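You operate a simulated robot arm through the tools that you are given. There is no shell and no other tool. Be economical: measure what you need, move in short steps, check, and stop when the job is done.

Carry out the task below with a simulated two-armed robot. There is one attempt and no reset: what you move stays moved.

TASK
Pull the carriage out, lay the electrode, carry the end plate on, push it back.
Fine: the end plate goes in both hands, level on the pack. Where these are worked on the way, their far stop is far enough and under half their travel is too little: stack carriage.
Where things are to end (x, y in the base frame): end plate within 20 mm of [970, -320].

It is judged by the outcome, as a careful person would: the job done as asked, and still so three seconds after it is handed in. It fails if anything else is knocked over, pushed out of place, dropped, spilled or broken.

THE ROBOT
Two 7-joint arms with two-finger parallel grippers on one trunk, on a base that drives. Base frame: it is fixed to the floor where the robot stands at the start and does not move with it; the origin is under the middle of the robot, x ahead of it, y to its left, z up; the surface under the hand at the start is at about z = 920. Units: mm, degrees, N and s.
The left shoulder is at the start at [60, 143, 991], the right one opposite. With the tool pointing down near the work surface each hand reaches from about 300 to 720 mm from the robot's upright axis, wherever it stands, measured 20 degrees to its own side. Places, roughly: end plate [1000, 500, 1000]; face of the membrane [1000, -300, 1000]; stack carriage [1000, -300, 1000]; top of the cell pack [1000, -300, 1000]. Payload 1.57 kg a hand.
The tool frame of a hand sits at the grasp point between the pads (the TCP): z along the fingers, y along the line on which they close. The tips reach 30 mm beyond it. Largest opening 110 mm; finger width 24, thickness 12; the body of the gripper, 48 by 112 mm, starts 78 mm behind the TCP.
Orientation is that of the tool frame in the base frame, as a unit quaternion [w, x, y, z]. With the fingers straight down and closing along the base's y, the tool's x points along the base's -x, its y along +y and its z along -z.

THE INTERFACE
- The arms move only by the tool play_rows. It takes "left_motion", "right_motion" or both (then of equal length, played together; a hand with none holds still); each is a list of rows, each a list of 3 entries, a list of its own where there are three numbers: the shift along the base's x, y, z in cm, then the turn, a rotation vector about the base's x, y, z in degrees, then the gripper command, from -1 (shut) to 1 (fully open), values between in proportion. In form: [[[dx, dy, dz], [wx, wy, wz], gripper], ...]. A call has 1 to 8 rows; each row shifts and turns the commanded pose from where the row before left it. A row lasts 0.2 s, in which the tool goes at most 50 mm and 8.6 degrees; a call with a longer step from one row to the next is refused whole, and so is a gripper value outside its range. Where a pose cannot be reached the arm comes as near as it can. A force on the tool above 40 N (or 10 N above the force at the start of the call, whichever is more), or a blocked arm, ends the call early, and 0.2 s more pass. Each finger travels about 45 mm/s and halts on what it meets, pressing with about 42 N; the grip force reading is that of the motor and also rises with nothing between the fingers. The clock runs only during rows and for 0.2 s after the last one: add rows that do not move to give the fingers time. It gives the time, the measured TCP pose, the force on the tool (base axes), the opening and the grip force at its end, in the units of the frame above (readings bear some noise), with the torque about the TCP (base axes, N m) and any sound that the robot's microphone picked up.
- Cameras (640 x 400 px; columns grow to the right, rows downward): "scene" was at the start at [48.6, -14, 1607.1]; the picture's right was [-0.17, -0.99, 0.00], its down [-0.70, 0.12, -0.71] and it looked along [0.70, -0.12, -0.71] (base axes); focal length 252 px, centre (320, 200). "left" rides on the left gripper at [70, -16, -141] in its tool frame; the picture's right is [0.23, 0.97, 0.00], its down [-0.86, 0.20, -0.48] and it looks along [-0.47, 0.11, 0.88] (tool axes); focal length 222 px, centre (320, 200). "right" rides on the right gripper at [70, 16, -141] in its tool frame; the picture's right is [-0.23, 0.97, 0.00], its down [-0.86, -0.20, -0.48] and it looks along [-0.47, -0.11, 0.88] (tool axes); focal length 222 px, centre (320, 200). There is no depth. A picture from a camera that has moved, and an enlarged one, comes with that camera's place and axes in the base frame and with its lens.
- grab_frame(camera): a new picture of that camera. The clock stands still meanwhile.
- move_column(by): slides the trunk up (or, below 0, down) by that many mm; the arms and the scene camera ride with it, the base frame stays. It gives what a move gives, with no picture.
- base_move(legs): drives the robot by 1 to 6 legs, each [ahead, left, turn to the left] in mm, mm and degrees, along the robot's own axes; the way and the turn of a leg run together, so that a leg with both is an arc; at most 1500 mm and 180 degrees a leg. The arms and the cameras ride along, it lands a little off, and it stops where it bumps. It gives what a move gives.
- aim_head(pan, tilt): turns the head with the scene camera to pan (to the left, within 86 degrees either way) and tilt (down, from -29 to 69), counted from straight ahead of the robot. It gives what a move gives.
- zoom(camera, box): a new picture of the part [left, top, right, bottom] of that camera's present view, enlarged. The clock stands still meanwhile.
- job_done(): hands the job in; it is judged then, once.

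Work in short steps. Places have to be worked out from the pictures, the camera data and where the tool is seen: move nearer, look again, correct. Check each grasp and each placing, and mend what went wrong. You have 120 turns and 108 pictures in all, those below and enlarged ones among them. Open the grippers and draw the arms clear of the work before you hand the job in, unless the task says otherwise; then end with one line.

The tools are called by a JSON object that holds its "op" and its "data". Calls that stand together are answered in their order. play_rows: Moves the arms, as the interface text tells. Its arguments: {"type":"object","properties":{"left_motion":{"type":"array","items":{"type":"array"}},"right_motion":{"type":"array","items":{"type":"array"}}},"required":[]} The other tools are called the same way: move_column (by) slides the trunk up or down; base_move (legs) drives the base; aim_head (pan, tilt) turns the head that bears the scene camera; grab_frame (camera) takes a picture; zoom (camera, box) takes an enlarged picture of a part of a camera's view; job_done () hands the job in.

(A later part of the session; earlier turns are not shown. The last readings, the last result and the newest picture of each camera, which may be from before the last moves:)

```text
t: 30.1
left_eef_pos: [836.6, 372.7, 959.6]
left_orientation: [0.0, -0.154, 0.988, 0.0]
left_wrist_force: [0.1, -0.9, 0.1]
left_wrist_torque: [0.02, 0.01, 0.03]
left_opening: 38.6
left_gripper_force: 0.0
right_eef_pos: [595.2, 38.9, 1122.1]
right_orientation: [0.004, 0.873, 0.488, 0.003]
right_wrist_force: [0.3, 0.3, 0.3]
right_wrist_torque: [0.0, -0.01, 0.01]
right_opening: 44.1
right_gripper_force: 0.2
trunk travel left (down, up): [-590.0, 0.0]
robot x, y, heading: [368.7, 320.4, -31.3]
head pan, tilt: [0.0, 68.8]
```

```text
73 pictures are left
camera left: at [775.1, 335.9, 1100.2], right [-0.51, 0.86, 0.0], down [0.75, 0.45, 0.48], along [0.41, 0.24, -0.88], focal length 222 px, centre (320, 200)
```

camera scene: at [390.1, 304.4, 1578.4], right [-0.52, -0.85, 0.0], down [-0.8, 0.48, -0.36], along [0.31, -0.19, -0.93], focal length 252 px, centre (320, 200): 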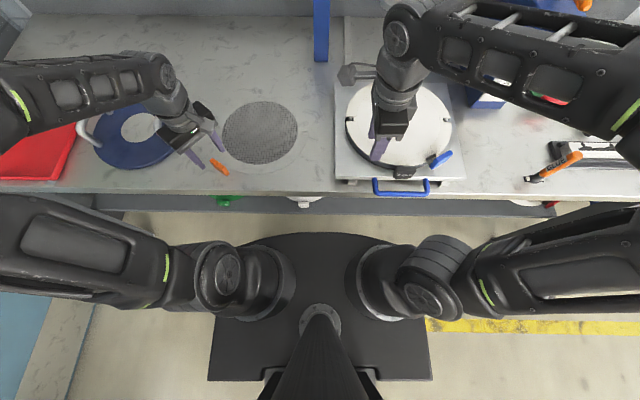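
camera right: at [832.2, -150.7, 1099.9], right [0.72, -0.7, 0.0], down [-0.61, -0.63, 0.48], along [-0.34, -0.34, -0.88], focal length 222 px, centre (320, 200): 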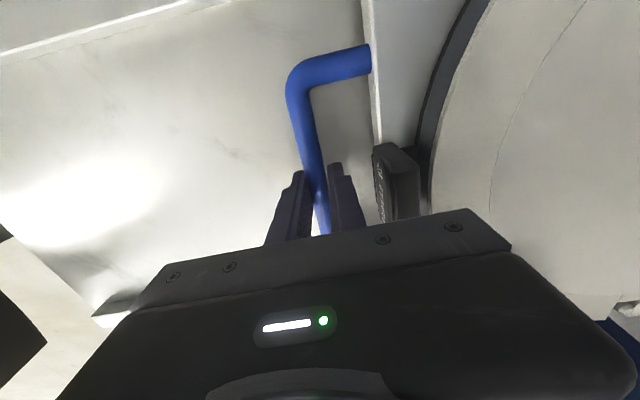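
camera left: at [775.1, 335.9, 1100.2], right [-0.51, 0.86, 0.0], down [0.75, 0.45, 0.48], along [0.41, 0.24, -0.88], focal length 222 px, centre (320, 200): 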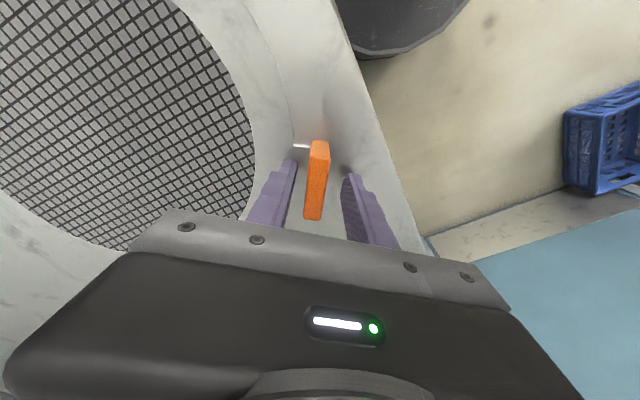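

The tab sits between the fingers. I lower 4 mm and close on it.

{"op": "play_rows", "data": {"left_motion": [[[0, 0, -0.4], [0, 0, 0], -0.3], [[0, 0, 0], [0, 0, 0], -1], [[0, 0, 0], [0, 0, 0], -1], [[0, 0, 0], [0, 0, 0], -1]]}}

{"op": "grab_frame", "data": {"camera": "left"}}

```text
t: 31.1
left_eef_pos: [837.1, 372.5, 955.2]
left_orientation: [0.0, -0.153, 0.988, 0.0]
left_wrist_force: [0.3, 0.8, 0.3]
left_wrist_torque: [0.01, -0.08, -0.1]
left_opening: 14.0
left_gripper_force: 26.4
right_eef_pos: [595.8, 38.3, 1121.9]
right_orientation: [0.004, 0.872, 0.489, 0.003]
right_wrist_force: [0.3, -0.2, -0.2]
right_wrist_torque: [-0.01, -0.01, -0.02]
right_opening: 43.8
right_gripper_force: 0.1
trunk travel left (down, up): [-590.0, 0.0]
robot x, y, heading: [367.3, 320.6, -31.1]
head pan, tilt: [0.0, 68.8]
```

```text
72 pictures are left
camera left: at [774.6, 336.0, 1096.0], right [-0.51, 0.86, 0.0], down [0.75, 0.45, 0.48], along [0.41, 0.25, -0.88], focal length 222 px, centre (320, 200)
```

left: 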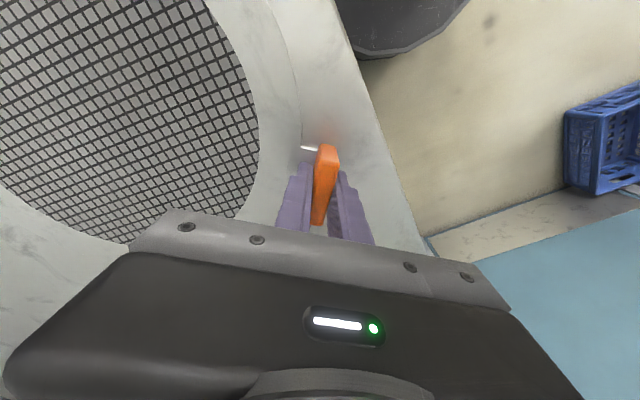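

Gripped (14 mm). I move the right hand off to the right and lift the electrode 100 mm.

{"op": "play_rows", "data": {"left_motion": [[[0, 0, 0.5], [0, 0, 0], -1], [[0, 0, 1], [0, 0, 0], -1], [[0, 0, 1.5], [0, 0, 0], -1], [[0, 0, 1.5], [0, 0, 0], -1], [[0, 0, 1.5], [0, 0, 0], -1], [[0, 0, 1.5], [0, 0, 0], -1], [[0, 0, 1.5], [0, 0, 0], -1], [[0, 0, 1], [0, 0, 0], -1]], "right_motion": [[[-1.5, -2.5, 0.5], [0, 0, 0], 0], [[-1.5, -2.5, 0.5], [0, 0, 0], 0], [[-1.5, -2.5, 0.5], [0, 0, 0], 0], [[-1.5, -2.5, 0.5], [0, 0, 0], 0], [[-1.5, -2.5, 0], [0, 0, 0], 0], [[-1.5, -2.5, 0], [0, 0, 0], 0], [[-1.5, -2.5, 0], [0, 0, 0], 0], [[-1.5, -2.5, 0], [0, 0, 0], 0]]}}

{"op": "grab_frame", "data": {"camera": "scene"}}

{"op": "grab_frame", "data": {"camera": "left"}}

```text
t: 32.9
left_eef_pos: [835.9, 371.9, 1054.7]
left_orientation: [0.0, -0.153, 0.988, 0.0]
left_wrist_force: [0.2, 0.6, -1.7]
left_wrist_torque: [0.23, 0.06, 0.02]
left_opening: 13.9
left_gripper_force: 30.1
right_eef_pos: [476.7, -160.0, 1141.7]
right_orientation: [0.004, 0.872, 0.489, 0.002]
right_wrist_force: [-0.6, 0.2, 0.6]
right_wrist_torque: [0.03, 0.0, -0.02]
right_opening: 55.0
right_gripper_force: 0.0
trunk travel left (down, up): [-590.0, 0.0]
robot x, y, heading: [367.9, 317.6, -31.2]
head pan, tilt: [0.0, 68.8]
```

```text
71 pictures are left
camera scene: at [389.3, 304.2, 1578.4], right [-0.52, -0.85, 0.0], down [-0.8, 0.48, -0.36], along [0.31, -0.19, -0.93], focal length 252 px, centre (320, 200)
```

scene: 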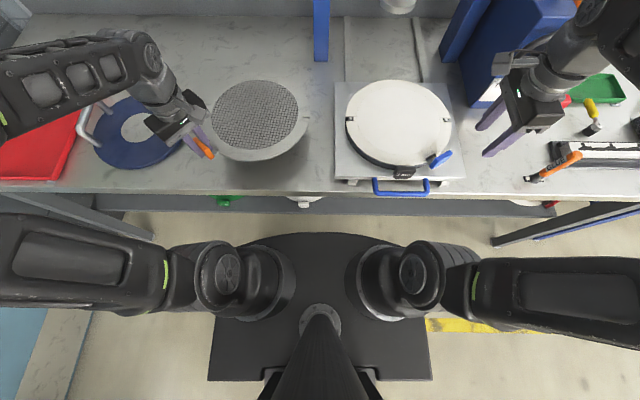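

```text
70 pictures are left
camera left: at [774.2, 335.8, 1195.8], right [-0.51, 0.86, 0.0], down [0.75, 0.45, 0.48], along [0.41, 0.25, -0.88], focal length 222 px, centre (320, 200)
```

left: 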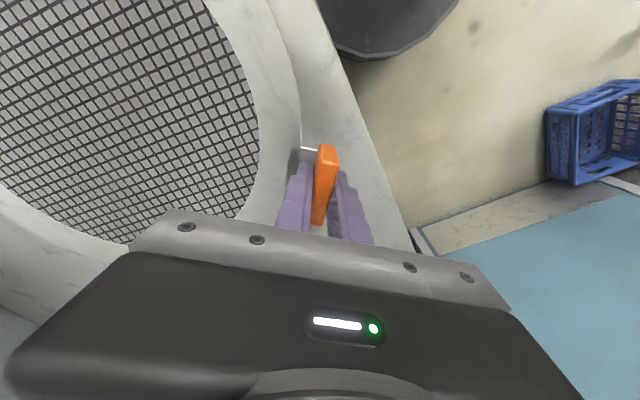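

Electrode lifted rigidly. I enlarge electrode and pack in one view to measure offset and notch alignment.

{"op": "zoom", "data": {"camera": "scene", "box": [180, 60, 320, 180]}}

{"op": "zoom", "data": {"camera": "scene", "box": [325, 65, 475, 205]}}

```text
3.33 times, centred on (250, 120) of scene
camera zoom: at [389.3, 304.2, 1578.4], right [-0.52, -0.85, 0.0], down [-0.8, 0.48, -0.36], along [0.31, -0.19, -0.93], focal length 841 px, centre (553, 467)
```

zoom: 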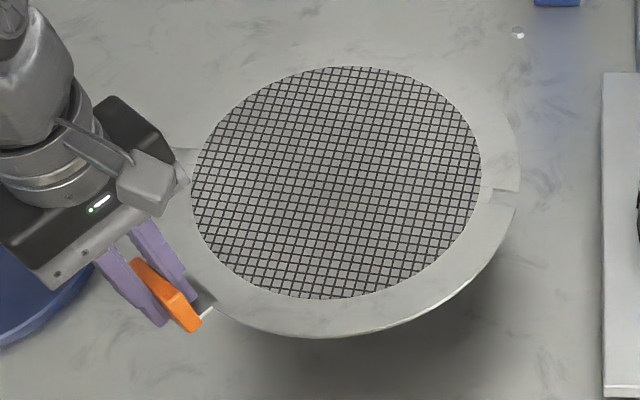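

```text
2.86 times, centred on (400, 135) of scene
camera zoom: at [389.3, 304.2, 1578.4], right [-0.52, -0.85, 0.0], down [-0.8, 0.48, -0.36], along [0.31, -0.19, -0.93], focal length 721 px, centre (91, 386)
```

zoom: 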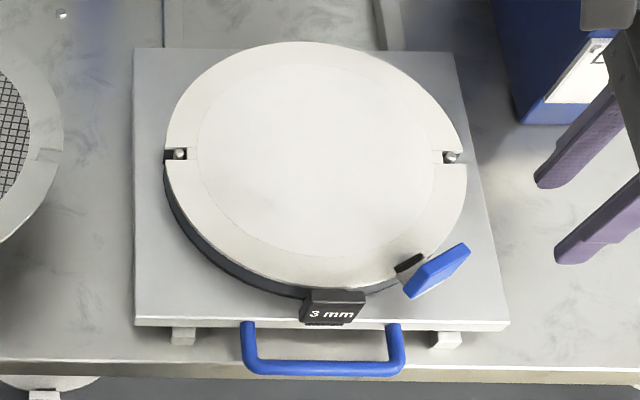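

Electrode needs about +3° of yaw, and its centre goes to the pack centre (~(686,-141), top z≈978). I carry it over at height, first part.

{"op": "play_rows", "data": {"left_motion": [[[-0.8, -1.3, 0.5], [0, 0, 1], -1], [[-1.5, -2.4, 0.5], [0, 0, 1], -1], [[-1.6, -2.6, 0], [0, 0, 1], -1], [[-1.6, -2.6, 0], [0, 0, 0], -1], [[-1.6, -2.6, 0], [0, 0, 0], -1], [[-1.6, -2.6, 0], [0, 0, 0], -1], [[-1.6, -2.6, 0], [0, 0, 0], -1], [[-1.6, -2.6, 0], [0, 0, 0], -1]]}}

{"op": "play_rows", "data": {"left_motion": [[[-1.6, -2.6, 0], [0, 0, 0], -1], [[-1.6, -2.6, 0], [0, 0, 0], -1], [[-1.6, -2.6, 0], [0, 0, 0], -1], [[-1.6, -2.6, 0], [0, 0, 0], -1], [[-1.6, -2.6, 0], [0, 0, 0], -1], [[-1.5, -2.5, 0], [0, 0, 0], -1], [[-0.7, -1.2, 0], [0, 0, 0], -1]]}}

{"op": "grab_frame", "data": {"camera": "scene"}}

{"op": "zoom", "data": {"camera": "scene", "box": [325, 55, 475, 195]}}

```text
t: 34.7
left_eef_pos: [716.7, 179.6, 1062.9]
left_orientation: [-0.001, -0.179, 0.984, 0.0]
left_wrist_force: [0.3, -0.8, -2.0]
left_wrist_torque: [0.24, 0.06, -0.02]
left_opening: 13.7
left_gripper_force: 30.1
right_eef_pos: [477.5, -161.7, 1141.1]
right_orientation: [0.003, 0.873, 0.488, 0.003]
right_wrist_force: [0.3, -0.1, 0.4]
right_wrist_torque: [-0.03, 0.0, -0.01]
right_opening: 54.8
right_gripper_force: 0.0
trunk travel left (down, up): [-590.0, 0.0]
robot x, y, heading: [371.1, 318.4, -31.4]
head pan, tilt: [0.0, 68.8]
```

```text
t: 36.3
left_eef_pos: [615.4, 13.0, 1062.9]
left_orientation: [0.0, -0.18, 0.984, -0.001]
left_wrist_force: [0.2, 1.0, -1.7]
left_wrist_torque: [0.23, 0.08, 0.01]
left_opening: 13.9
left_gripper_force: 30.0
right_eef_pos: [477.1, -160.9, 1142.1]
right_orientation: [0.003, 0.873, 0.489, 0.003]
right_wrist_force: [-0.9, -0.7, -0.1]
right_wrist_torque: [-0.01, 0.02, -0.05]
right_opening: 55.0
right_gripper_force: 0.0
trunk travel left (down, up): [-590.0, 0.0]
robot x, y, heading: [369.0, 317.9, -31.1]
head pan, tilt: [0.0, 68.8]
```

```text
67 pictures are left
camera scene: at [389.4, 304.1, 1578.4], right [-0.52, -0.85, 0.0], down [-0.8, 0.48, -0.36], along [0.31, -0.19, -0.93], focal length 252 px, centre (320, 200)
```

scene: 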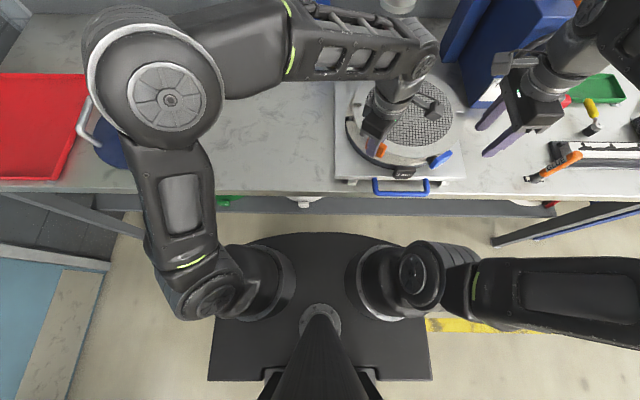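

```text
2.86 times, centred on (400, 125) of scene
camera zoom: at [389.4, 304.1, 1578.4], right [-0.52, -0.85, 0.0], down [-0.8, 0.48, -0.36], along [0.31, -0.19, -0.93], focal length 721 px, centre (91, 414)
```

zoom: 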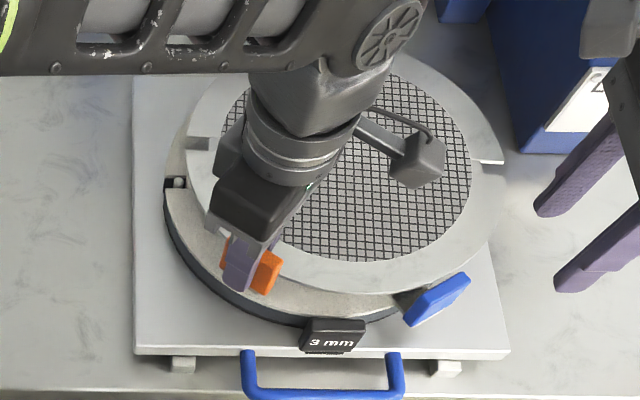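

I zoom in on the notches to measure the remaining yaw.

{"op": "zoom", "data": {"camera": "scene", "box": [360, 85, 400, 130]}}

{"op": "zoom", "data": {"camera": "scene", "box": [425, 85, 465, 130]}}

```text
8.89 times, centred on (380, 108) of scene
camera zoom: at [389.4, 304.1, 1578.4], right [-0.52, -0.85, 0.0], down [-0.8, 0.48, -0.36], along [0.31, -0.19, -0.93], focal length 2242 px, centre (-213, 1022)
```

zoom: 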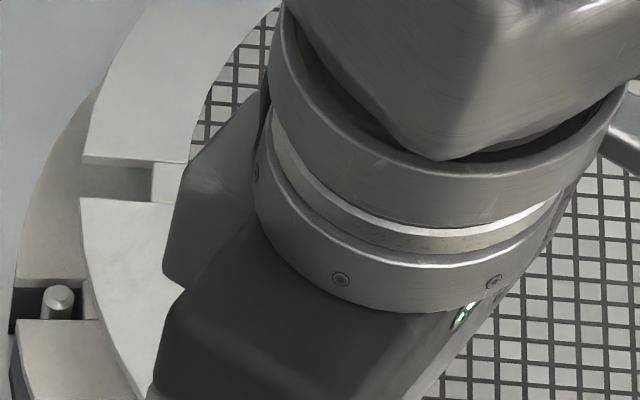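

```text
8.89 times, centred on (445, 108) of scene
camera zoom: at [389.4, 304.1, 1578.4], right [-0.52, -0.85, 0.0], down [-0.8, 0.48, -0.36], along [0.31, -0.19, -0.93], focal length 2242 px, centre (-791, 1022)
```

zoom: 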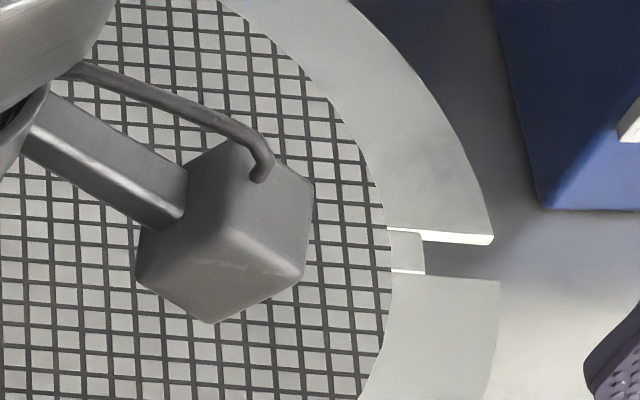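

The slots suggest ~6° clockwise yaw, but that could be tilt. I turn the right hand back by +90° so its camera gives a second viewpoint.

{"op": "play_rows", "data": {"right_motion": [[[0, 0, 0], [0, 0, 8.5], 0], [[0, 0, 0], [0, 0, 8.5], 0], [[0, 0, 0], [0, 0, 8.5], 0], [[0, 0, 0], [0, 0, 8.5], 0], [[0, 0, 0], [0, 0, 8.5], 0], [[0, 0, 0], [0, 0, 8.5], 0], [[0, 0, 0], [0, 0, 8.5], 0], [[0, 0, 0], [0, 0, 8.5], 0]]}}

{"op": "play_rows", "data": {"right_motion": [[[0, 0, 0], [0, 0, 8.5], 0], [[0, 0, 0], [0, 0, 8.5], 0], [[0, 0, 0], [0, 0, 5], 0], [[0, 0, 0], [0, 0, 0], 0]]}}

{"op": "grab_frame", "data": {"camera": "right"}}

```text
t: 38.1
left_eef_pos: [614.8, 14.2, 1065.0]
left_orientation: [0.0, -0.18, 0.984, 0.0]
left_wrist_force: [0.7, -0.2, -1.2]
left_wrist_torque: [0.22, 0.04, -0.02]
left_opening: 13.5
left_gripper_force: 30.6
right_eef_pos: [476.9, -161.4, 1141.8]
right_orientation: [0.001, 0.449, 0.893, 0.005]
right_wrist_force: [1.0, 0.7, 0.7]
right_wrist_torque: [0.02, -0.03, 0.0]
right_opening: 55.2
right_gripper_force: 0.0
trunk travel left (down, up): [-590.0, 0.0]
robot x, y, heading: [364.4, 319.9, -31.3]
head pan, tilt: [0.0, 68.8]
```

```text
t: 39.1
left_eef_pos: [616.3, 14.2, 1063.9]
left_orientation: [0.0, -0.179, 0.984, 0.0]
left_wrist_force: [-0.4, -0.4, -2.3]
left_wrist_torque: [0.23, 0.1, 0.02]
left_opening: 13.5
left_gripper_force: 30.3
right_eef_pos: [476.9, -161.3, 1140.9]
right_orientation: [0.0, 0.271, 0.963, 0.005]
right_wrist_force: [0.4, 0.4, -0.3]
right_wrist_torque: [-0.01, -0.02, -0.03]
right_opening: 54.9
right_gripper_force: 0.0
trunk travel left (down, up): [-590.0, 0.0]
robot x, y, heading: [371.2, 318.7, -31.2]
head pan, tilt: [0.0, 68.8]
```

```text
63 pictures are left
camera right: at [424.6, -111.9, 1283.1], right [0.7, 0.71, 0.01], down [0.62, -0.62, 0.47], along [0.34, -0.33, -0.88], focal length 222 px, centre (320, 200)
```

right: 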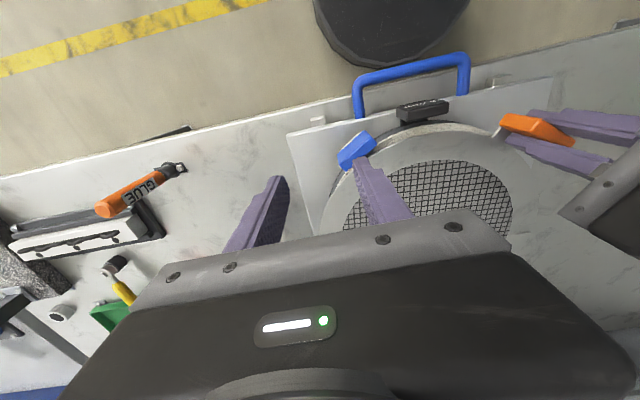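

The slots are hidden there. I lower the electrode closer to the pins and compare directly in the scene view.

{"op": "play_rows", "data": {"left_motion": [[[0, 0, -1], [0, 0, 0], -1], [[0, 0, -1], [0, 0, 0], -1], [[0, 0, -1], [0, 0, 0], -1], [[0, 0, 0], [0, 0, 0], -1]]}}

{"op": "zoom", "data": {"camera": "scene", "box": [335, 85, 415, 135]}}

{"op": "zoom", "data": {"camera": "scene", "box": [395, 85, 475, 135]}}

```text
t: 40.1
left_eef_pos: [615.0, 13.2, 1034.0]
left_orientation: [0.0, -0.18, 0.984, 0.0]
left_wrist_force: [0.3, -0.4, -2.4]
left_wrist_torque: [0.2, 0.08, 0.0]
left_opening: 13.5
left_gripper_force: 30.2
right_eef_pos: [477.1, -162.1, 1141.6]
right_orientation: [0.001, 0.272, 0.962, 0.004]
right_wrist_force: [0.4, -0.5, 0.5]
right_wrist_torque: [0.01, -0.01, -0.03]
right_opening: 54.9
right_gripper_force: 0.0
trunk travel left (down, up): [-590.0, 0.0]
robot x, y, heading: [369.6, 318.2, -31.3]
head pan, tilt: [0.0, 68.8]
```

```text
8.00 times, centred on (375, 110) of scene
camera zoom: at [389.4, 304.5, 1578.4], right [-0.52, -0.85, 0.0], down [-0.8, 0.48, -0.36], along [0.31, -0.19, -0.93], focal length 2018 px, centre (-120, 920)
```

zoom: 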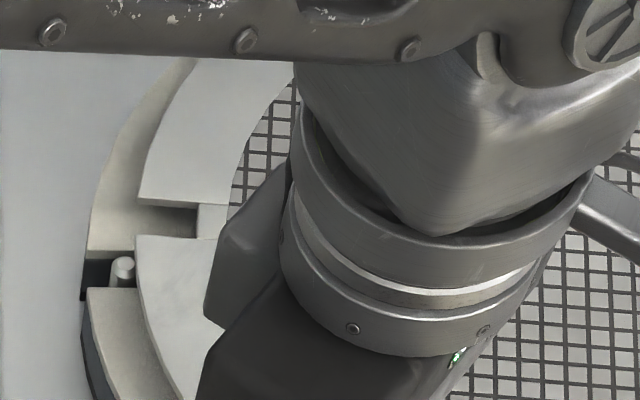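

```text
8.00 times, centred on (435, 110) of scene
camera zoom: at [389.4, 304.5, 1578.4], right [-0.52, -0.85, 0.0], down [-0.8, 0.48, -0.36], along [0.31, -0.19, -0.93], focal length 2018 px, centre (-600, 920)
```

zoom: 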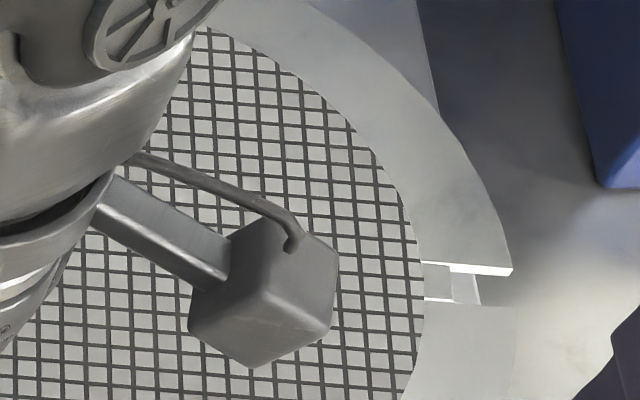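

Slot line still reads ~6° clockwise. I check the mesh line directions to separate yaw from tilt.

{"op": "zoom", "data": {"camera": "scene", "box": [420, 98, 450, 122]}}

```text
16.00 times, centred on (435, 110) of scene
camera zoom: at [389.4, 304.5, 1578.4], right [-0.52, -0.85, 0.0], down [-0.8, 0.48, -0.36], along [0.31, -0.19, -0.93], focal length 4036 px, centre (-1520, 1640)
```

zoom: 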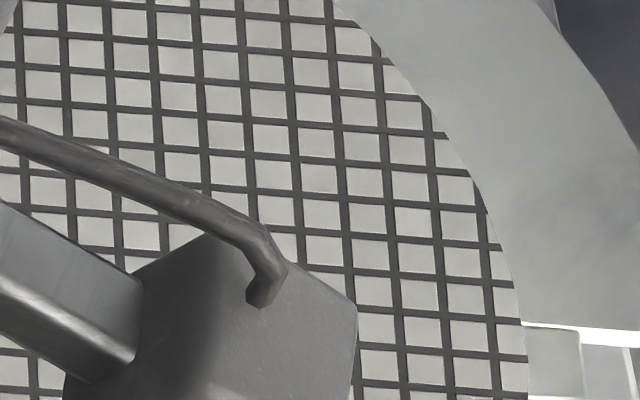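

Mesh lines confirm ~6° true yaw. Turning +5.2° about the TCP also brings the centre onto the pins; I do that and recheck.

{"op": "play_rows", "data": {"left_motion": [[[0, 0, 0], [0, 0, 2.6], -1], [[0, 0, 0], [0, 0, 2.6], -1], [[0, 0, -0.5], [0, 0, 0], -1], [[0, 0, 0], [0, 0, 0], -1]]}}

{"op": "zoom", "data": {"camera": "scene", "box": [335, 85, 415, 135]}}

{"op": "zoom", "data": {"camera": "scene", "box": [395, 85, 475, 135]}}

```text
t: 41.1
left_eef_pos: [615.6, 12.7, 1028.9]
left_orientation: [0.0, -0.225, 0.974, 0.0]
left_wrist_force: [0.3, -0.5, -1.8]
left_wrist_torque: [0.21, 0.09, -0.02]
left_opening: 13.7
left_gripper_force: 30.3
right_eef_pos: [476.1, -159.5, 1141.8]
right_orientation: [0.001, 0.272, 0.962, 0.005]
right_wrist_force: [0.1, 0.3, 0.0]
right_wrist_torque: [0.02, -0.01, 0.01]
right_opening: 55.2
right_gripper_force: 0.1
trunk travel left (down, up): [-590.0, 0.0]
robot x, y, heading: [367.0, 318.3, -31.3]
head pan, tilt: [0.0, 68.8]
```

```text
8.00 times, centred on (375, 110) of scene
camera zoom: at [389.4, 304.5, 1578.4], right [-0.52, -0.85, 0.0], down [-0.8, 0.48, -0.36], along [0.31, -0.19, -0.93], focal length 2018 px, centre (-120, 920)
```

zoom: 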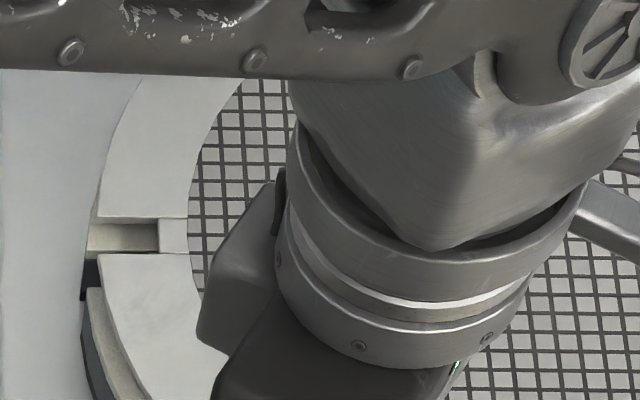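

```text
8.00 times, centred on (435, 110) of scene
camera zoom: at [389.4, 304.5, 1578.4], right [-0.52, -0.85, 0.0], down [-0.8, 0.48, -0.36], along [0.31, -0.19, -0.93], focal length 2018 px, centre (-600, 920)
```

zoom: 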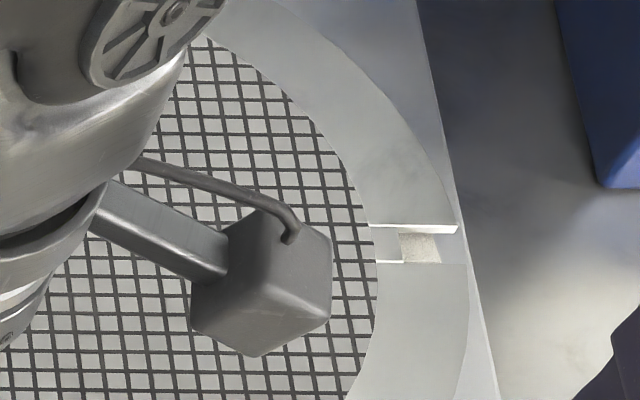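

Yaw and centre now match the pins within ~2 mm. I nudge 2 mm and lower 12 mm, then check pins in slots.

{"op": "play_rows", "data": {"left_motion": [[[0, -0.18, 0], [0, 0, 0], -1], [[0, 0, -0.4], [0, 0, 0], -1], [[0, 0, -0.4], [0, 0, 0], -1], [[0, 0, -0.3], [0, 0, 0], -1], [[0, 0, 0], [0, 0, 0], -1]]}}

{"op": "zoom", "data": {"camera": "scene", "box": [335, 85, 415, 135]}}

{"op": "zoom", "data": {"camera": "scene", "box": [395, 85, 475, 135]}}

```text
t: 42.4
left_eef_pos: [616.1, 10.6, 1021.7]
left_orientation: [0.001, -0.224, 0.974, -0.006]
left_wrist_force: [0.1, 4.5, 15.8]
left_wrist_torque: [-0.29, -0.94, 0.27]
left_opening: 13.6
left_gripper_force: 30.1
right_eef_pos: [475.2, -159.8, 1141.6]
right_orientation: [0.002, 0.271, 0.963, 0.004]
right_wrist_force: [-0.1, 0.0, -0.7]
right_wrist_torque: [0.04, -0.01, -0.01]
right_opening: 55.2
right_gripper_force: 0.0
trunk travel left (down, up): [-590.0, 0.0]
robot x, y, heading: [366.6, 320.0, -31.5]
head pan, tilt: [0.0, 68.8]
stopped in row 5 (left hand): the force on the tool passed its limit at 41 N (the readings are from after the stop); the commanded pose is now the measured one
```

```text
8.00 times, centred on (375, 110) of scene
camera zoom: at [388.8, 305.9, 1578.1], right [-0.52, -0.85, 0.0], down [-0.8, 0.48, -0.36], along [0.31, -0.19, -0.93], focal length 2018 px, centre (-120, 920)
```

zoom: 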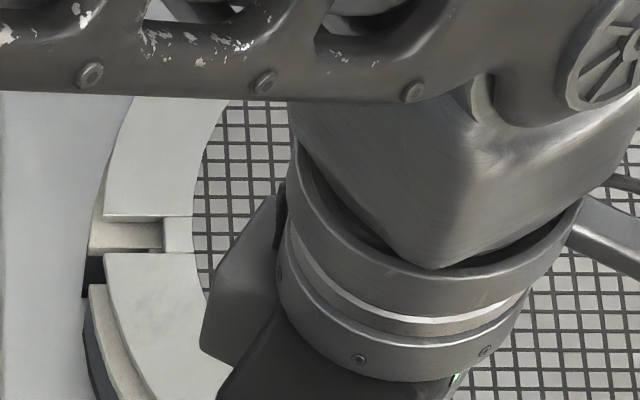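

```text
8.00 times, centred on (435, 110) of scene
camera zoom: at [388.8, 305.9, 1578.1], right [-0.52, -0.85, 0.0], down [-0.8, 0.48, -0.36], along [0.31, -0.19, -0.93], focal length 2018 px, centre (-600, 920)
```

zoom: 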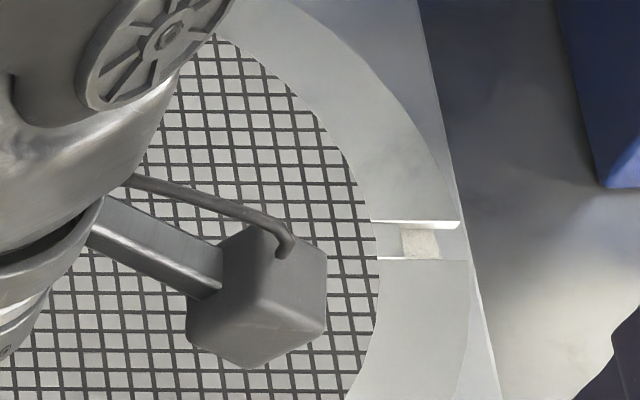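

It touched at film height ≈987 with the slots ~13 mm beyond the pins, so the pins are taller than assumed. I lift 8 mm, shift the slots onto the pins' image positions, and look.

{"op": "play_rows", "data": {"left_motion": [[[0, 0, 0.8], [0, 0, 0], -1], [[-0.38, 0.62, 0], [0, 0, 0], -1], [[-0.38, 0.62, 0], [0, 0, 0], -1], [[0, 0, 0], [0, 0, 0], -1]]}}

{"op": "zoom", "data": {"camera": "scene", "box": [335, 85, 415, 135]}}

{"op": "zoom", "data": {"camera": "scene", "box": [395, 85, 475, 135]}}

```text
t: 43.4
left_eef_pos: [608.1, 22.1, 1030.2]
left_orientation: [0.0, -0.224, 0.975, -0.004]
left_wrist_force: [0.2, -0.5, -1.9]
left_wrist_torque: [0.23, 0.11, 0.0]
left_opening: 13.8
left_gripper_force: 30.3
right_eef_pos: [477.8, -160.9, 1141.1]
right_orientation: [0.001, 0.271, 0.962, 0.004]
right_wrist_force: [0.1, 0.9, 0.3]
right_wrist_torque: [0.01, -0.01, 0.02]
right_opening: 54.7
right_gripper_force: 0.1
trunk travel left (down, up): [-590.0, 0.0]
robot x, y, heading: [366.2, 319.6, -31.3]
head pan, tilt: [0.0, 68.8]
```

```text
8.00 times, centred on (375, 110) of scene
camera zoom: at [389.6, 304.4, 1578.4], right [-0.52, -0.85, 0.0], down [-0.8, 0.48, -0.36], along [0.31, -0.19, -0.93], focal length 2018 px, centre (-120, 920)
```

zoom: 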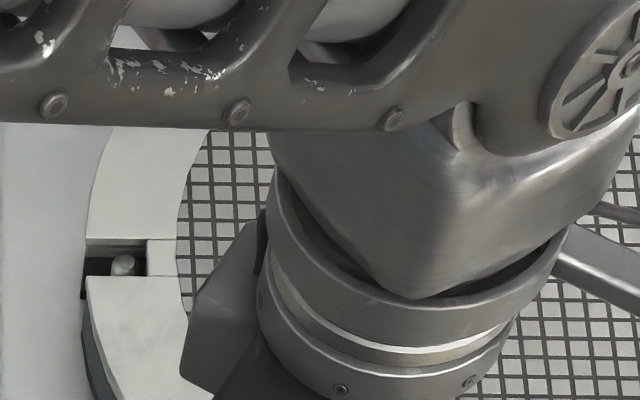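

```text
8.00 times, centred on (435, 110) of scene
camera zoom: at [389.6, 304.4, 1578.4], right [-0.52, -0.85, 0.0], down [-0.8, 0.48, -0.36], along [0.31, -0.19, -0.93], focal length 2018 px, centre (-600, 920)
```

zoom: 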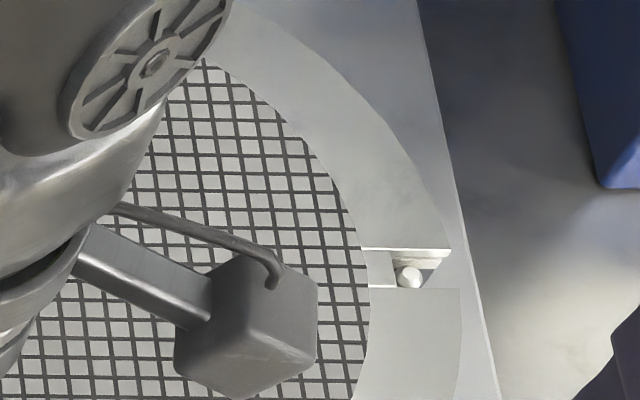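

Both pins now show in the slots. Accounting for parallax on descent I shift ~5 mm forward and lower 9 mm slowly.

{"op": "play_rows", "data": {"left_motion": [[[0.38, -0.35, 0], [0, 0, 0], -1], [[0, 0, -0.3], [0, 0, 0], -1], [[0, 0, -0.3], [0, 0, 0], -1], [[0, 0, -0.3], [0, 0, 0], -1], [[0, 0, 0], [0, 0, 0], -1]]}}

{"op": "zoom", "data": {"camera": "scene", "box": [335, 85, 415, 135]}}

{"op": "zoom", "data": {"camera": "scene", "box": [395, 85, 475, 135]}}

```text
t: 44.6
left_eef_pos: [611.5, 18.4, 1023.4]
left_orientation: [0.0, -0.223, 0.975, -0.007]
left_wrist_force: [4.5, 1.2, 39.1]
left_wrist_torque: [0.98, 0.56, -0.14]
left_opening: 14.1
left_gripper_force: 29.8
right_eef_pos: [476.0, -159.6, 1142.0]
right_orientation: [0.001, 0.272, 0.962, 0.004]
right_wrist_force: [-0.2, 0.3, 1.0]
right_wrist_torque: [0.03, -0.02, 0.0]
right_opening: 55.2
right_gripper_force: 0.0
trunk travel left (down, up): [-590.0, 0.0]
robot x, y, heading: [371.6, 317.3, -31.1]
head pan, tilt: [0.0, 68.8]
```

```text
8.00 times, centred on (375, 110) of scene
camera zoom: at [388.7, 306.5, 1578.9], right [-0.52, -0.85, 0.0], down [-0.8, 0.48, -0.36], along [0.31, -0.19, -0.93], focal length 2018 px, centre (-120, 920)
```

zoom: 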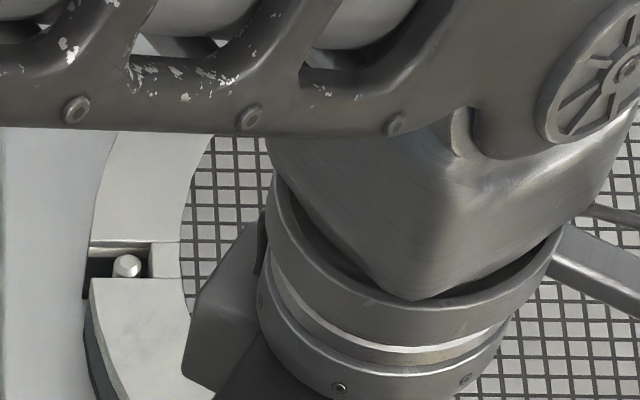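

```text
8.00 times, centred on (435, 110) of scene
camera zoom: at [388.7, 306.5, 1578.9], right [-0.52, -0.85, 0.0], down [-0.8, 0.48, -0.36], along [0.31, -0.19, -0.93], focal length 2018 px, centre (-600, 920)
```

zoom: 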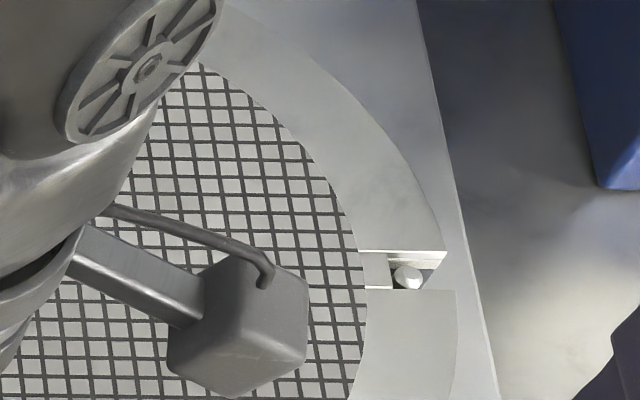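

Pins sit inside both slots and the film has seated (39 N push). I ease off 2 mm, then open gently.

{"op": "play_rows", "data": {"left_motion": [[[0, 0, 0.2], [0, 0, 0], -1], [[0, 0, 0], [0, 0, 0], -1], [[0, 0, 0], [0, 0, 0], -0.6], [[0, 0, 0], [0, 0, 0], -0.35], [[0, 0, 0], [0, 0, 0], -0.35]]}}

{"op": "zoom", "data": {"camera": "scene", "box": [325, 65, 475, 195]}}

{"op": "grab_frame", "data": {"camera": "left"}}

```text
t: 45.8
left_eef_pos: [614.0, 22.0, 1022.3]
left_orientation: [0.0, -0.225, 0.974, -0.005]
left_wrist_force: [6.9, 13.0, 34.7]
left_wrist_torque: [-0.16, -0.56, 0.1]
left_opening: 28.8
left_gripper_force: 0.0
right_eef_pos: [476.1, -158.0, 1141.9]
right_orientation: [0.001, 0.271, 0.963, 0.004]
right_wrist_force: [0.3, -0.4, 0.4]
right_wrist_torque: [0.01, 0.0, -0.01]
right_opening: 55.0
right_gripper_force: 0.1
trunk travel left (down, up): [-590.0, 0.0]
robot x, y, heading: [368.8, 316.1, -31.3]
head pan, tilt: [0.0, 68.8]
```

```text
3.08 times, centred on (400, 130) of scene
camera zoom: at [388.9, 308.6, 1578.5], right [-0.52, -0.85, 0.0], down [-0.8, 0.48, -0.36], along [0.31, -0.19, -0.93], focal length 776 px, centre (74, 415)
```

zoom: 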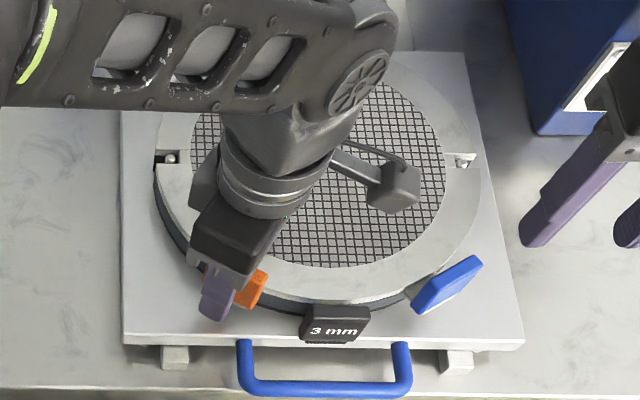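

```text
50 pictures are left
camera left: at [556.1, -21.8, 1163.9], right [-0.63, 0.78, -0.01], down [0.68, 0.56, 0.48], along [0.37, 0.29, -0.88], focal length 222 px, centre (320, 200)
```

left: 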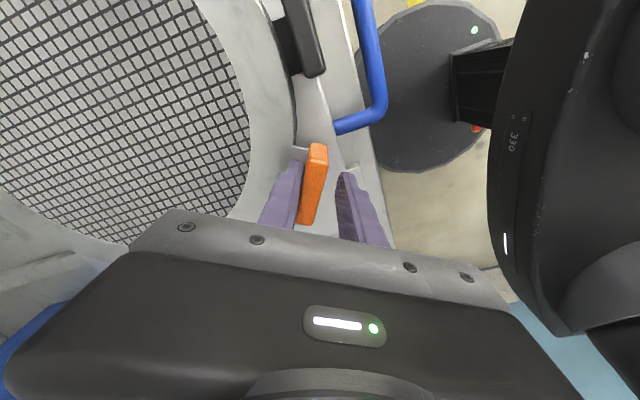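

The inner fingertip rests on the rim (pressing ~35 N), tab is free. I lift straight up slowly.

{"op": "play_rows", "data": {"left_motion": [[[0, 0, 0.5], [0, 0, 0], -0.35], [[0, 0, 0.5], [0, 0, 0], -0.35], [[0, 0, 1], [0, 0, 0], -0.2], [[0, 0, 2], [0, 0, 0], -0.1], [[0, 0, 3], [0, 0, 0], 0], [[-1, 2, 3], [0, 0, 0], 0]]}}

{"op": "zoom", "data": {"camera": "scene", "box": [325, 65, 475, 195]}}

```text
t: 47.2
left_eef_pos: [602.6, 39.4, 1122.2]
left_orientation: [0.001, -0.224, 0.975, -0.005]
left_wrist_force: [0.7, 0.0, 0.2]
left_wrist_torque: [-0.02, -0.05, 0.01]
left_opening: 55.2
left_gripper_force: 0.0
right_eef_pos: [476.6, -160.4, 1142.9]
right_orientation: [0.001, 0.271, 0.963, 0.005]
right_wrist_force: [-0.1, 0.8, -0.2]
right_wrist_torque: [-0.04, -0.03, -0.01]
right_opening: 55.1
right_gripper_force: 0.1
trunk travel left (down, up): [-590.0, 0.0]
robot x, y, heading: [368.8, 320.1, -31.2]
head pan, tilt: [0.0, 68.8]
```

```text
3.08 times, centred on (400, 130) of scene
camera zoom: at [388.9, 306.2, 1578.4], right [-0.52, -0.85, 0.0], down [-0.8, 0.48, -0.36], along [0.31, -0.19, -0.93], focal length 776 px, centre (74, 415)
```

zoom: 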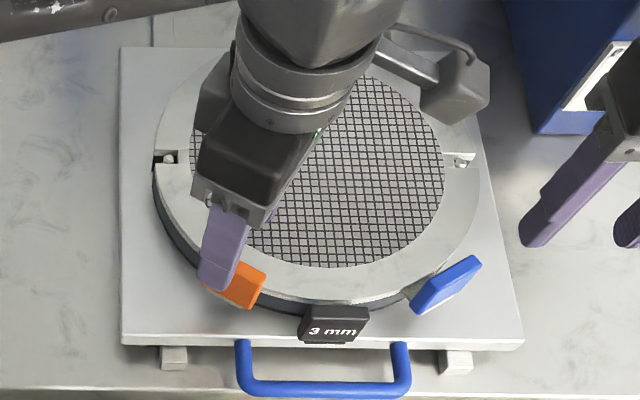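

Electrode is laid with pins in its slots. Now I bring both hands to a symmetrical pose ahead of me (bars spaced ~215 mm) with the left yaw undone, before driving left to the end plate.

{"op": "play_rows", "data": {"left_motion": [[[2, 0.8, 1], [0, 0, -7.2], 0], [[3.4, 1.4, 1], [0, 0, -7.2], 0], [[3.4, 1.4, 0], [0, 0, -7.2], 0], [[3.4, 1.4, 0], [0, 0, -7.2], 0], [[3.4, 1.4, 0], [0, 0, -7.2], 0], [[3.4, 1.4, 0], [0, 0, -7.2], 0], [[3.4, 1.4, 0], [0, 0, -7.2], 0], [[3.4, 1.4, 0], [0, 0, -6.8], 0]], "right_motion": [[[1.5, 0.6, 0], [0, 0, 0], 0], [[3, 1.3, 0], [0, 0, 0], 0], [[3.5, 1.6, 0], [0, 0, 0], 0], [[3.5, 1.6, 0], [0, 0, 0], 0], [[3.5, 1.6, 0], [0, 0, 0], 0], [[3.5, 1.6, 0], [0, 0, 0], 0], [[3.5, 1.6, 0], [0, 0, 0], 0], [[3.5, 1.6, 0], [0, 0, 0], 0]]}}

{"op": "aim_head", "data": {"pan": 50, "tilt": 50}}

{"op": "grab_frame", "data": {"camera": "scene"}}

```text
t: 49.0
left_eef_pos: [861.5, 146.5, 1140.0]
left_orientation: [-0.003, 0.271, 0.963, -0.004]
left_wrist_force: [0.6, 1.5, 0.1]
left_wrist_torque: [-0.01, 0.04, -0.04]
left_opening: 55.2
left_gripper_force: 0.2
right_eef_pos: [732.9, -46.6, 1141.7]
right_orientation: [0.0, 0.271, 0.963, 0.004]
right_wrist_force: [-1.0, -0.9, 0.4]
right_wrist_torque: [0.01, 0.02, 0.01]
right_opening: 55.0
right_gripper_force: 0.1
trunk travel left (down, up): [-590.0, 0.0]
robot x, y, heading: [369.5, 315.9, -31.0]
head pan, tilt: [0.0, 68.8]
```

```text
t: 50.2
left_eef_pos: [858.0, 144.3, 1141.0]
left_orientation: [-0.002, 0.268, 0.963, -0.004]
left_wrist_force: [0.0, 0.1, -0.2]
left_wrist_torque: [0.01, 0.02, 0.01]
left_opening: 55.1
left_gripper_force: 0.2
right_eef_pos: [730.4, -47.6, 1141.4]
right_orientation: [0.001, 0.271, 0.962, 0.005]
right_wrist_force: [0.2, -0.4, -0.4]
right_wrist_torque: [-0.01, 0.01, 0.02]
right_opening: 54.9
right_gripper_force: 0.1
trunk travel left (down, up): [-590.0, 0.0]
robot x, y, heading: [370.2, 318.6, -31.2]
head pan, tilt: [50.0, 50.0]
```

```text
48 pictures are left
camera scene: at [414.9, 358.3, 1600.3], right [0.32, -0.95, 0.0], down [-0.73, -0.24, -0.64], along [0.61, 0.21, -0.77], focal length 252 px, centre (320, 200)
```

scene: 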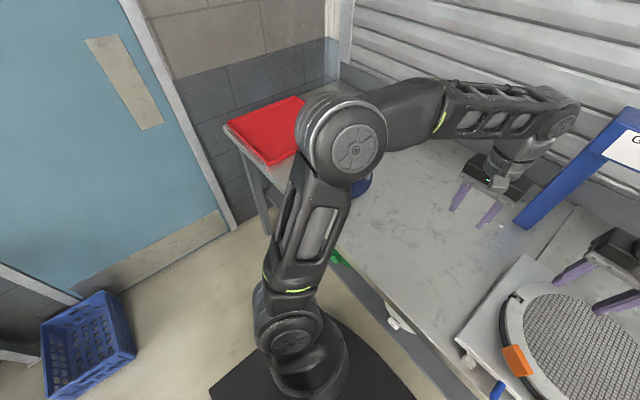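

Path to the left is clear (wall ~t 1800, crate far behind). I drive left 555 mm to face the end plate.

{"op": "base_move", "data": {"legs": [[0, 555, 0]]}}

{"op": "aim_head", "data": {"pan": 0, "tilt": 62}}

{"op": "grab_frame", "data": {"camera": "scene"}}

{"op": "grab_frame", "data": {"camera": "left"}}

{"op": "grab_frame", "data": {"camera": "right"}}

```text
t: 53.4
left_eef_pos: [1151.3, 621.6, 1141.9]
left_orientation: [-0.002, 0.271, 0.962, -0.003]
left_wrist_force: [-0.7, -0.5, 0.3]
left_wrist_torque: [0.0, 0.01, 0.0]
left_opening: 55.1
left_gripper_force: 0.0
right_eef_pos: [1022.9, 429.5, 1142.4]
right_orientation: [0.001, 0.272, 0.962, 0.003]
right_wrist_force: [0.2, -0.2, -0.6]
right_wrist_torque: [0.01, 0.02, 0.02]
right_opening: 54.8
right_gripper_force: 0.0
trunk travel left (down, up): [-590.0, 0.0]
robot x, y, heading: [660.3, 797.3, -31.4]
head pan, tilt: [50.0, 50.0]
```

```text
t: 54.6
left_eef_pos: [1149.6, 621.9, 1142.4]
left_orientation: [-0.003, 0.272, 0.962, -0.004]
left_wrist_force: [-0.6, 0.2, 0.0]
left_wrist_torque: [0.02, 0.04, -0.01]
left_opening: 55.2
left_gripper_force: 0.1
right_eef_pos: [1022.3, 429.3, 1143.9]
right_orientation: [0.001, 0.274, 0.962, 0.004]
right_wrist_force: [0.5, 0.1, 0.4]
right_wrist_torque: [0.01, -0.01, 0.02]
right_opening: 54.9
right_gripper_force: 0.0
trunk travel left (down, up): [-590.0, 0.0]
robot x, y, heading: [662.3, 795.7, -31.6]
head pan, tilt: [0.0, 62.0]
```

```text
47 pictures are left
camera scene: at [689.1, 778.8, 1585.5], right [-0.52, -0.85, 0.0], down [-0.75, 0.46, -0.47], along [0.4, -0.25, -0.88], focal length 252 px, centre (320, 200)
```

scene: 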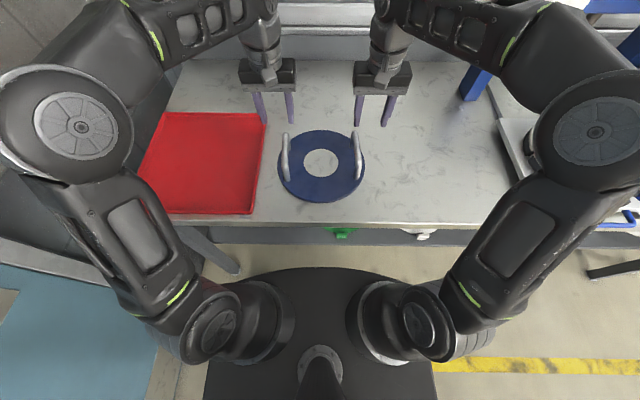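

```text
46 pictures are left
camera left: at [1083.0, 644.6, 1283.4], right [0.32, 0.95, -0.01], down [0.84, -0.27, 0.47], along [0.45, -0.16, -0.88], focal length 222 px, centre (320, 200)
```

left: 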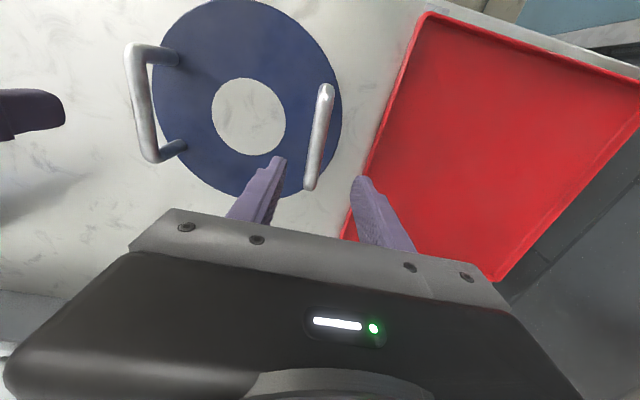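

```text
45 pictures are left
camera right: at [970.8, 479.3, 1284.0], right [0.71, 0.71, 0.01], down [0.62, -0.62, 0.48], along [0.34, -0.33, -0.88], focal length 222 px, centre (320, 200)
```

right: 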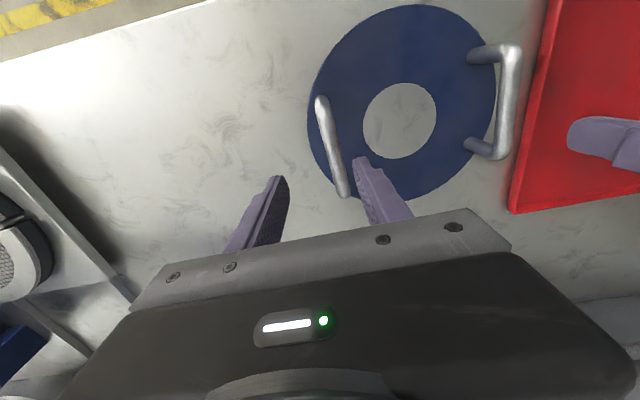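

Bars located: left mid ≈(1146,616), right mid ≈(1041,438), z≈1011, heading ≈ -29.5°. I align both hands above them and descend partway.

{"op": "play_rows", "data": {"left_motion": [[[-0.3, -0.6, -2], [0, 0, 2], 0.1], [[0, 0, -2], [0, 0, 0], 0.1], [[0, 0, -2], [0, 0, 0], 0.1], [[0, 0, -2], [0, 0, 0], 0.1], [[0, 0, 0], [0, 0, 0], 0.1]], "right_motion": [[[1.0, 0.5, -2], [0, 0, 2], 0.1], [[0.9, 0.4, -2], [0, 0, 0], 0.1], [[0, 0, -2], [0, 0, 0], 0.1], [[0, 0, -2], [0, 0, 0], 0.1], [[0, 0, 0], [0, 0, 0], 0.1]]}}

{"op": "grab_frame", "data": {"camera": "left"}}

{"op": "grab_frame", "data": {"camera": "right"}}

```text
t: 55.8
left_eef_pos: [1147.2, 616.1, 1061.4]
left_orientation: [-0.001, 0.255, 0.967, -0.005]
left_wrist_force: [0.0, -0.8, -0.6]
left_wrist_torque: [0.01, -0.04, -0.01]
left_opening: 60.5
left_gripper_force: 0.2
right_eef_pos: [1041.5, 439.0, 1062.4]
right_orientation: [0.0, 0.257, 0.966, 0.004]
right_wrist_force: [-0.3, -0.3, 0.2]
right_wrist_torque: [-0.01, -0.04, 0.01]
right_opening: 60.4
right_gripper_force: 0.1
trunk travel left (down, up): [-590.0, 0.0]
robot x, y, heading: [662.6, 798.8, -31.4]
head pan, tilt: [0.0, 62.0]
```

```text
44 pictures are left
camera left: at [1079.1, 636.2, 1203.1], right [0.28, 0.96, -0.01], down [0.85, -0.24, 0.48], along [0.45, -0.14, -0.88], focal length 222 px, centre (320, 200)
```

left: 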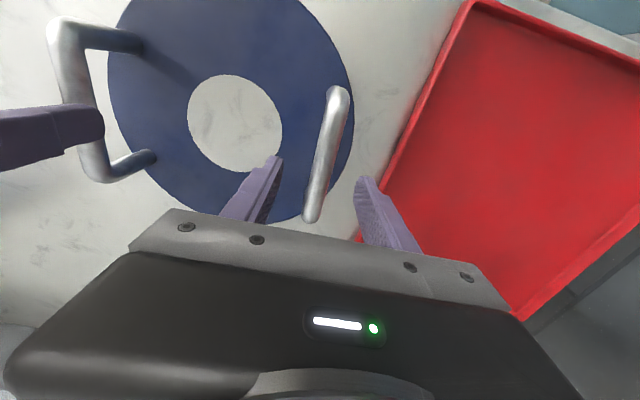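

```text
43 pictures are left
camera right: at [987.2, 486.0, 1203.8], right [0.68, 0.73, 0.01], down [0.64, -0.6, 0.47], along [0.35, -0.32, -0.88], focal length 222 px, centre (320, 200)
```

right: 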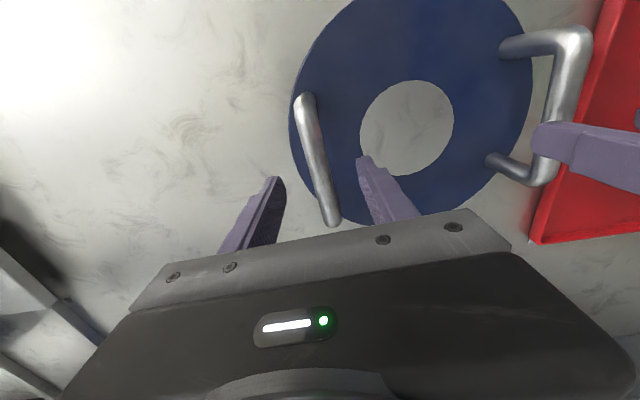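

Both bars lie between the fingers. I descend to bar height and close both grippers.

{"op": "play_rows", "data": {"left_motion": [[[-0.3, 0.2, -1.5], [0, 0, 0], 0.1], [[0, 0, -1.5], [0, 0, 0], 0.1], [[0, 0, -1.5], [0, 0, 0], 0.1], [[0, 0, -0.7], [0, 0, 0], 0.1], [[0, 0, 0], [0, 0, 0], -1], [[0, 0, 0], [0, 0, 0], -1], [[0, 0, 0], [0, 0, 0], -1], [[0, 0, 0], [0, 0, 0], -1]], "right_motion": [[[0, 0, -1.5], [0, 0, 0], 0.1], [[0, 0, -1.5], [0, 0, 0], 0.1], [[0, 0, -1.5], [0, 0, 0], 0.1], [[0, 0, -0.8], [0, 0, 0], 0.1], [[0, 0, 0], [0, 0, 0], -1], [[0, 0, 0], [0, 0, 0], -1], [[0, 0, 0], [0, 0, 0], -1], [[0, 0, 0], [0, 0, 0], -1]]}}

{"op": "grab_frame", "data": {"camera": "left"}}

{"op": "grab_frame", "data": {"camera": "right"}}

```text
t: 57.6
left_eef_pos: [1146.0, 619.9, 1009.1]
left_orientation: [-0.003, 0.254, 0.967, -0.002]
left_wrist_force: [4.7, 9.6, 0.7]
left_wrist_torque: [0.04, -0.03, 0.15]
left_opening: 20.0
left_gripper_force: 27.5
right_eef_pos: [1041.0, 438.2, 1009.8]
right_orientation: [0.0, 0.258, 0.966, 0.003]
right_wrist_force: [-4.3, -9.4, -0.4]
right_wrist_torque: [-0.1, -0.11, 0.48]
right_opening: 19.9
right_gripper_force: 28.3
trunk travel left (down, up): [-590.0, 0.0]
robot x, y, heading: [660.9, 798.8, -31.4]
head pan, tilt: [0.0, 62.0]
```

```text
42 pictures are left
camera left: at [1076.8, 639.8, 1150.9], right [0.28, 0.96, -0.01], down [0.85, -0.24, 0.47], along [0.45, -0.14, -0.88], focal length 222 px, centre (320, 200)
```

left: 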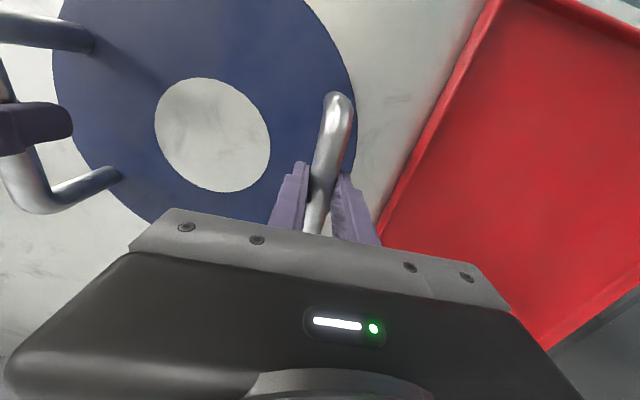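

```text
41 pictures are left
camera right: at [987.5, 485.2, 1150.5], right [0.68, 0.73, 0.01], down [0.64, -0.6, 0.48], along [0.35, -0.32, -0.88], focal length 222 px, centre (320, 200)
```

right: 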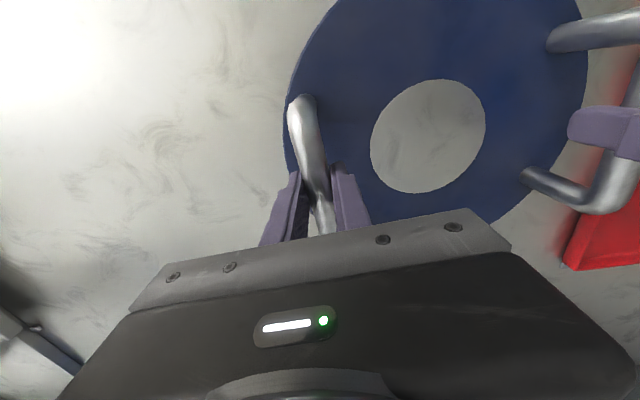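

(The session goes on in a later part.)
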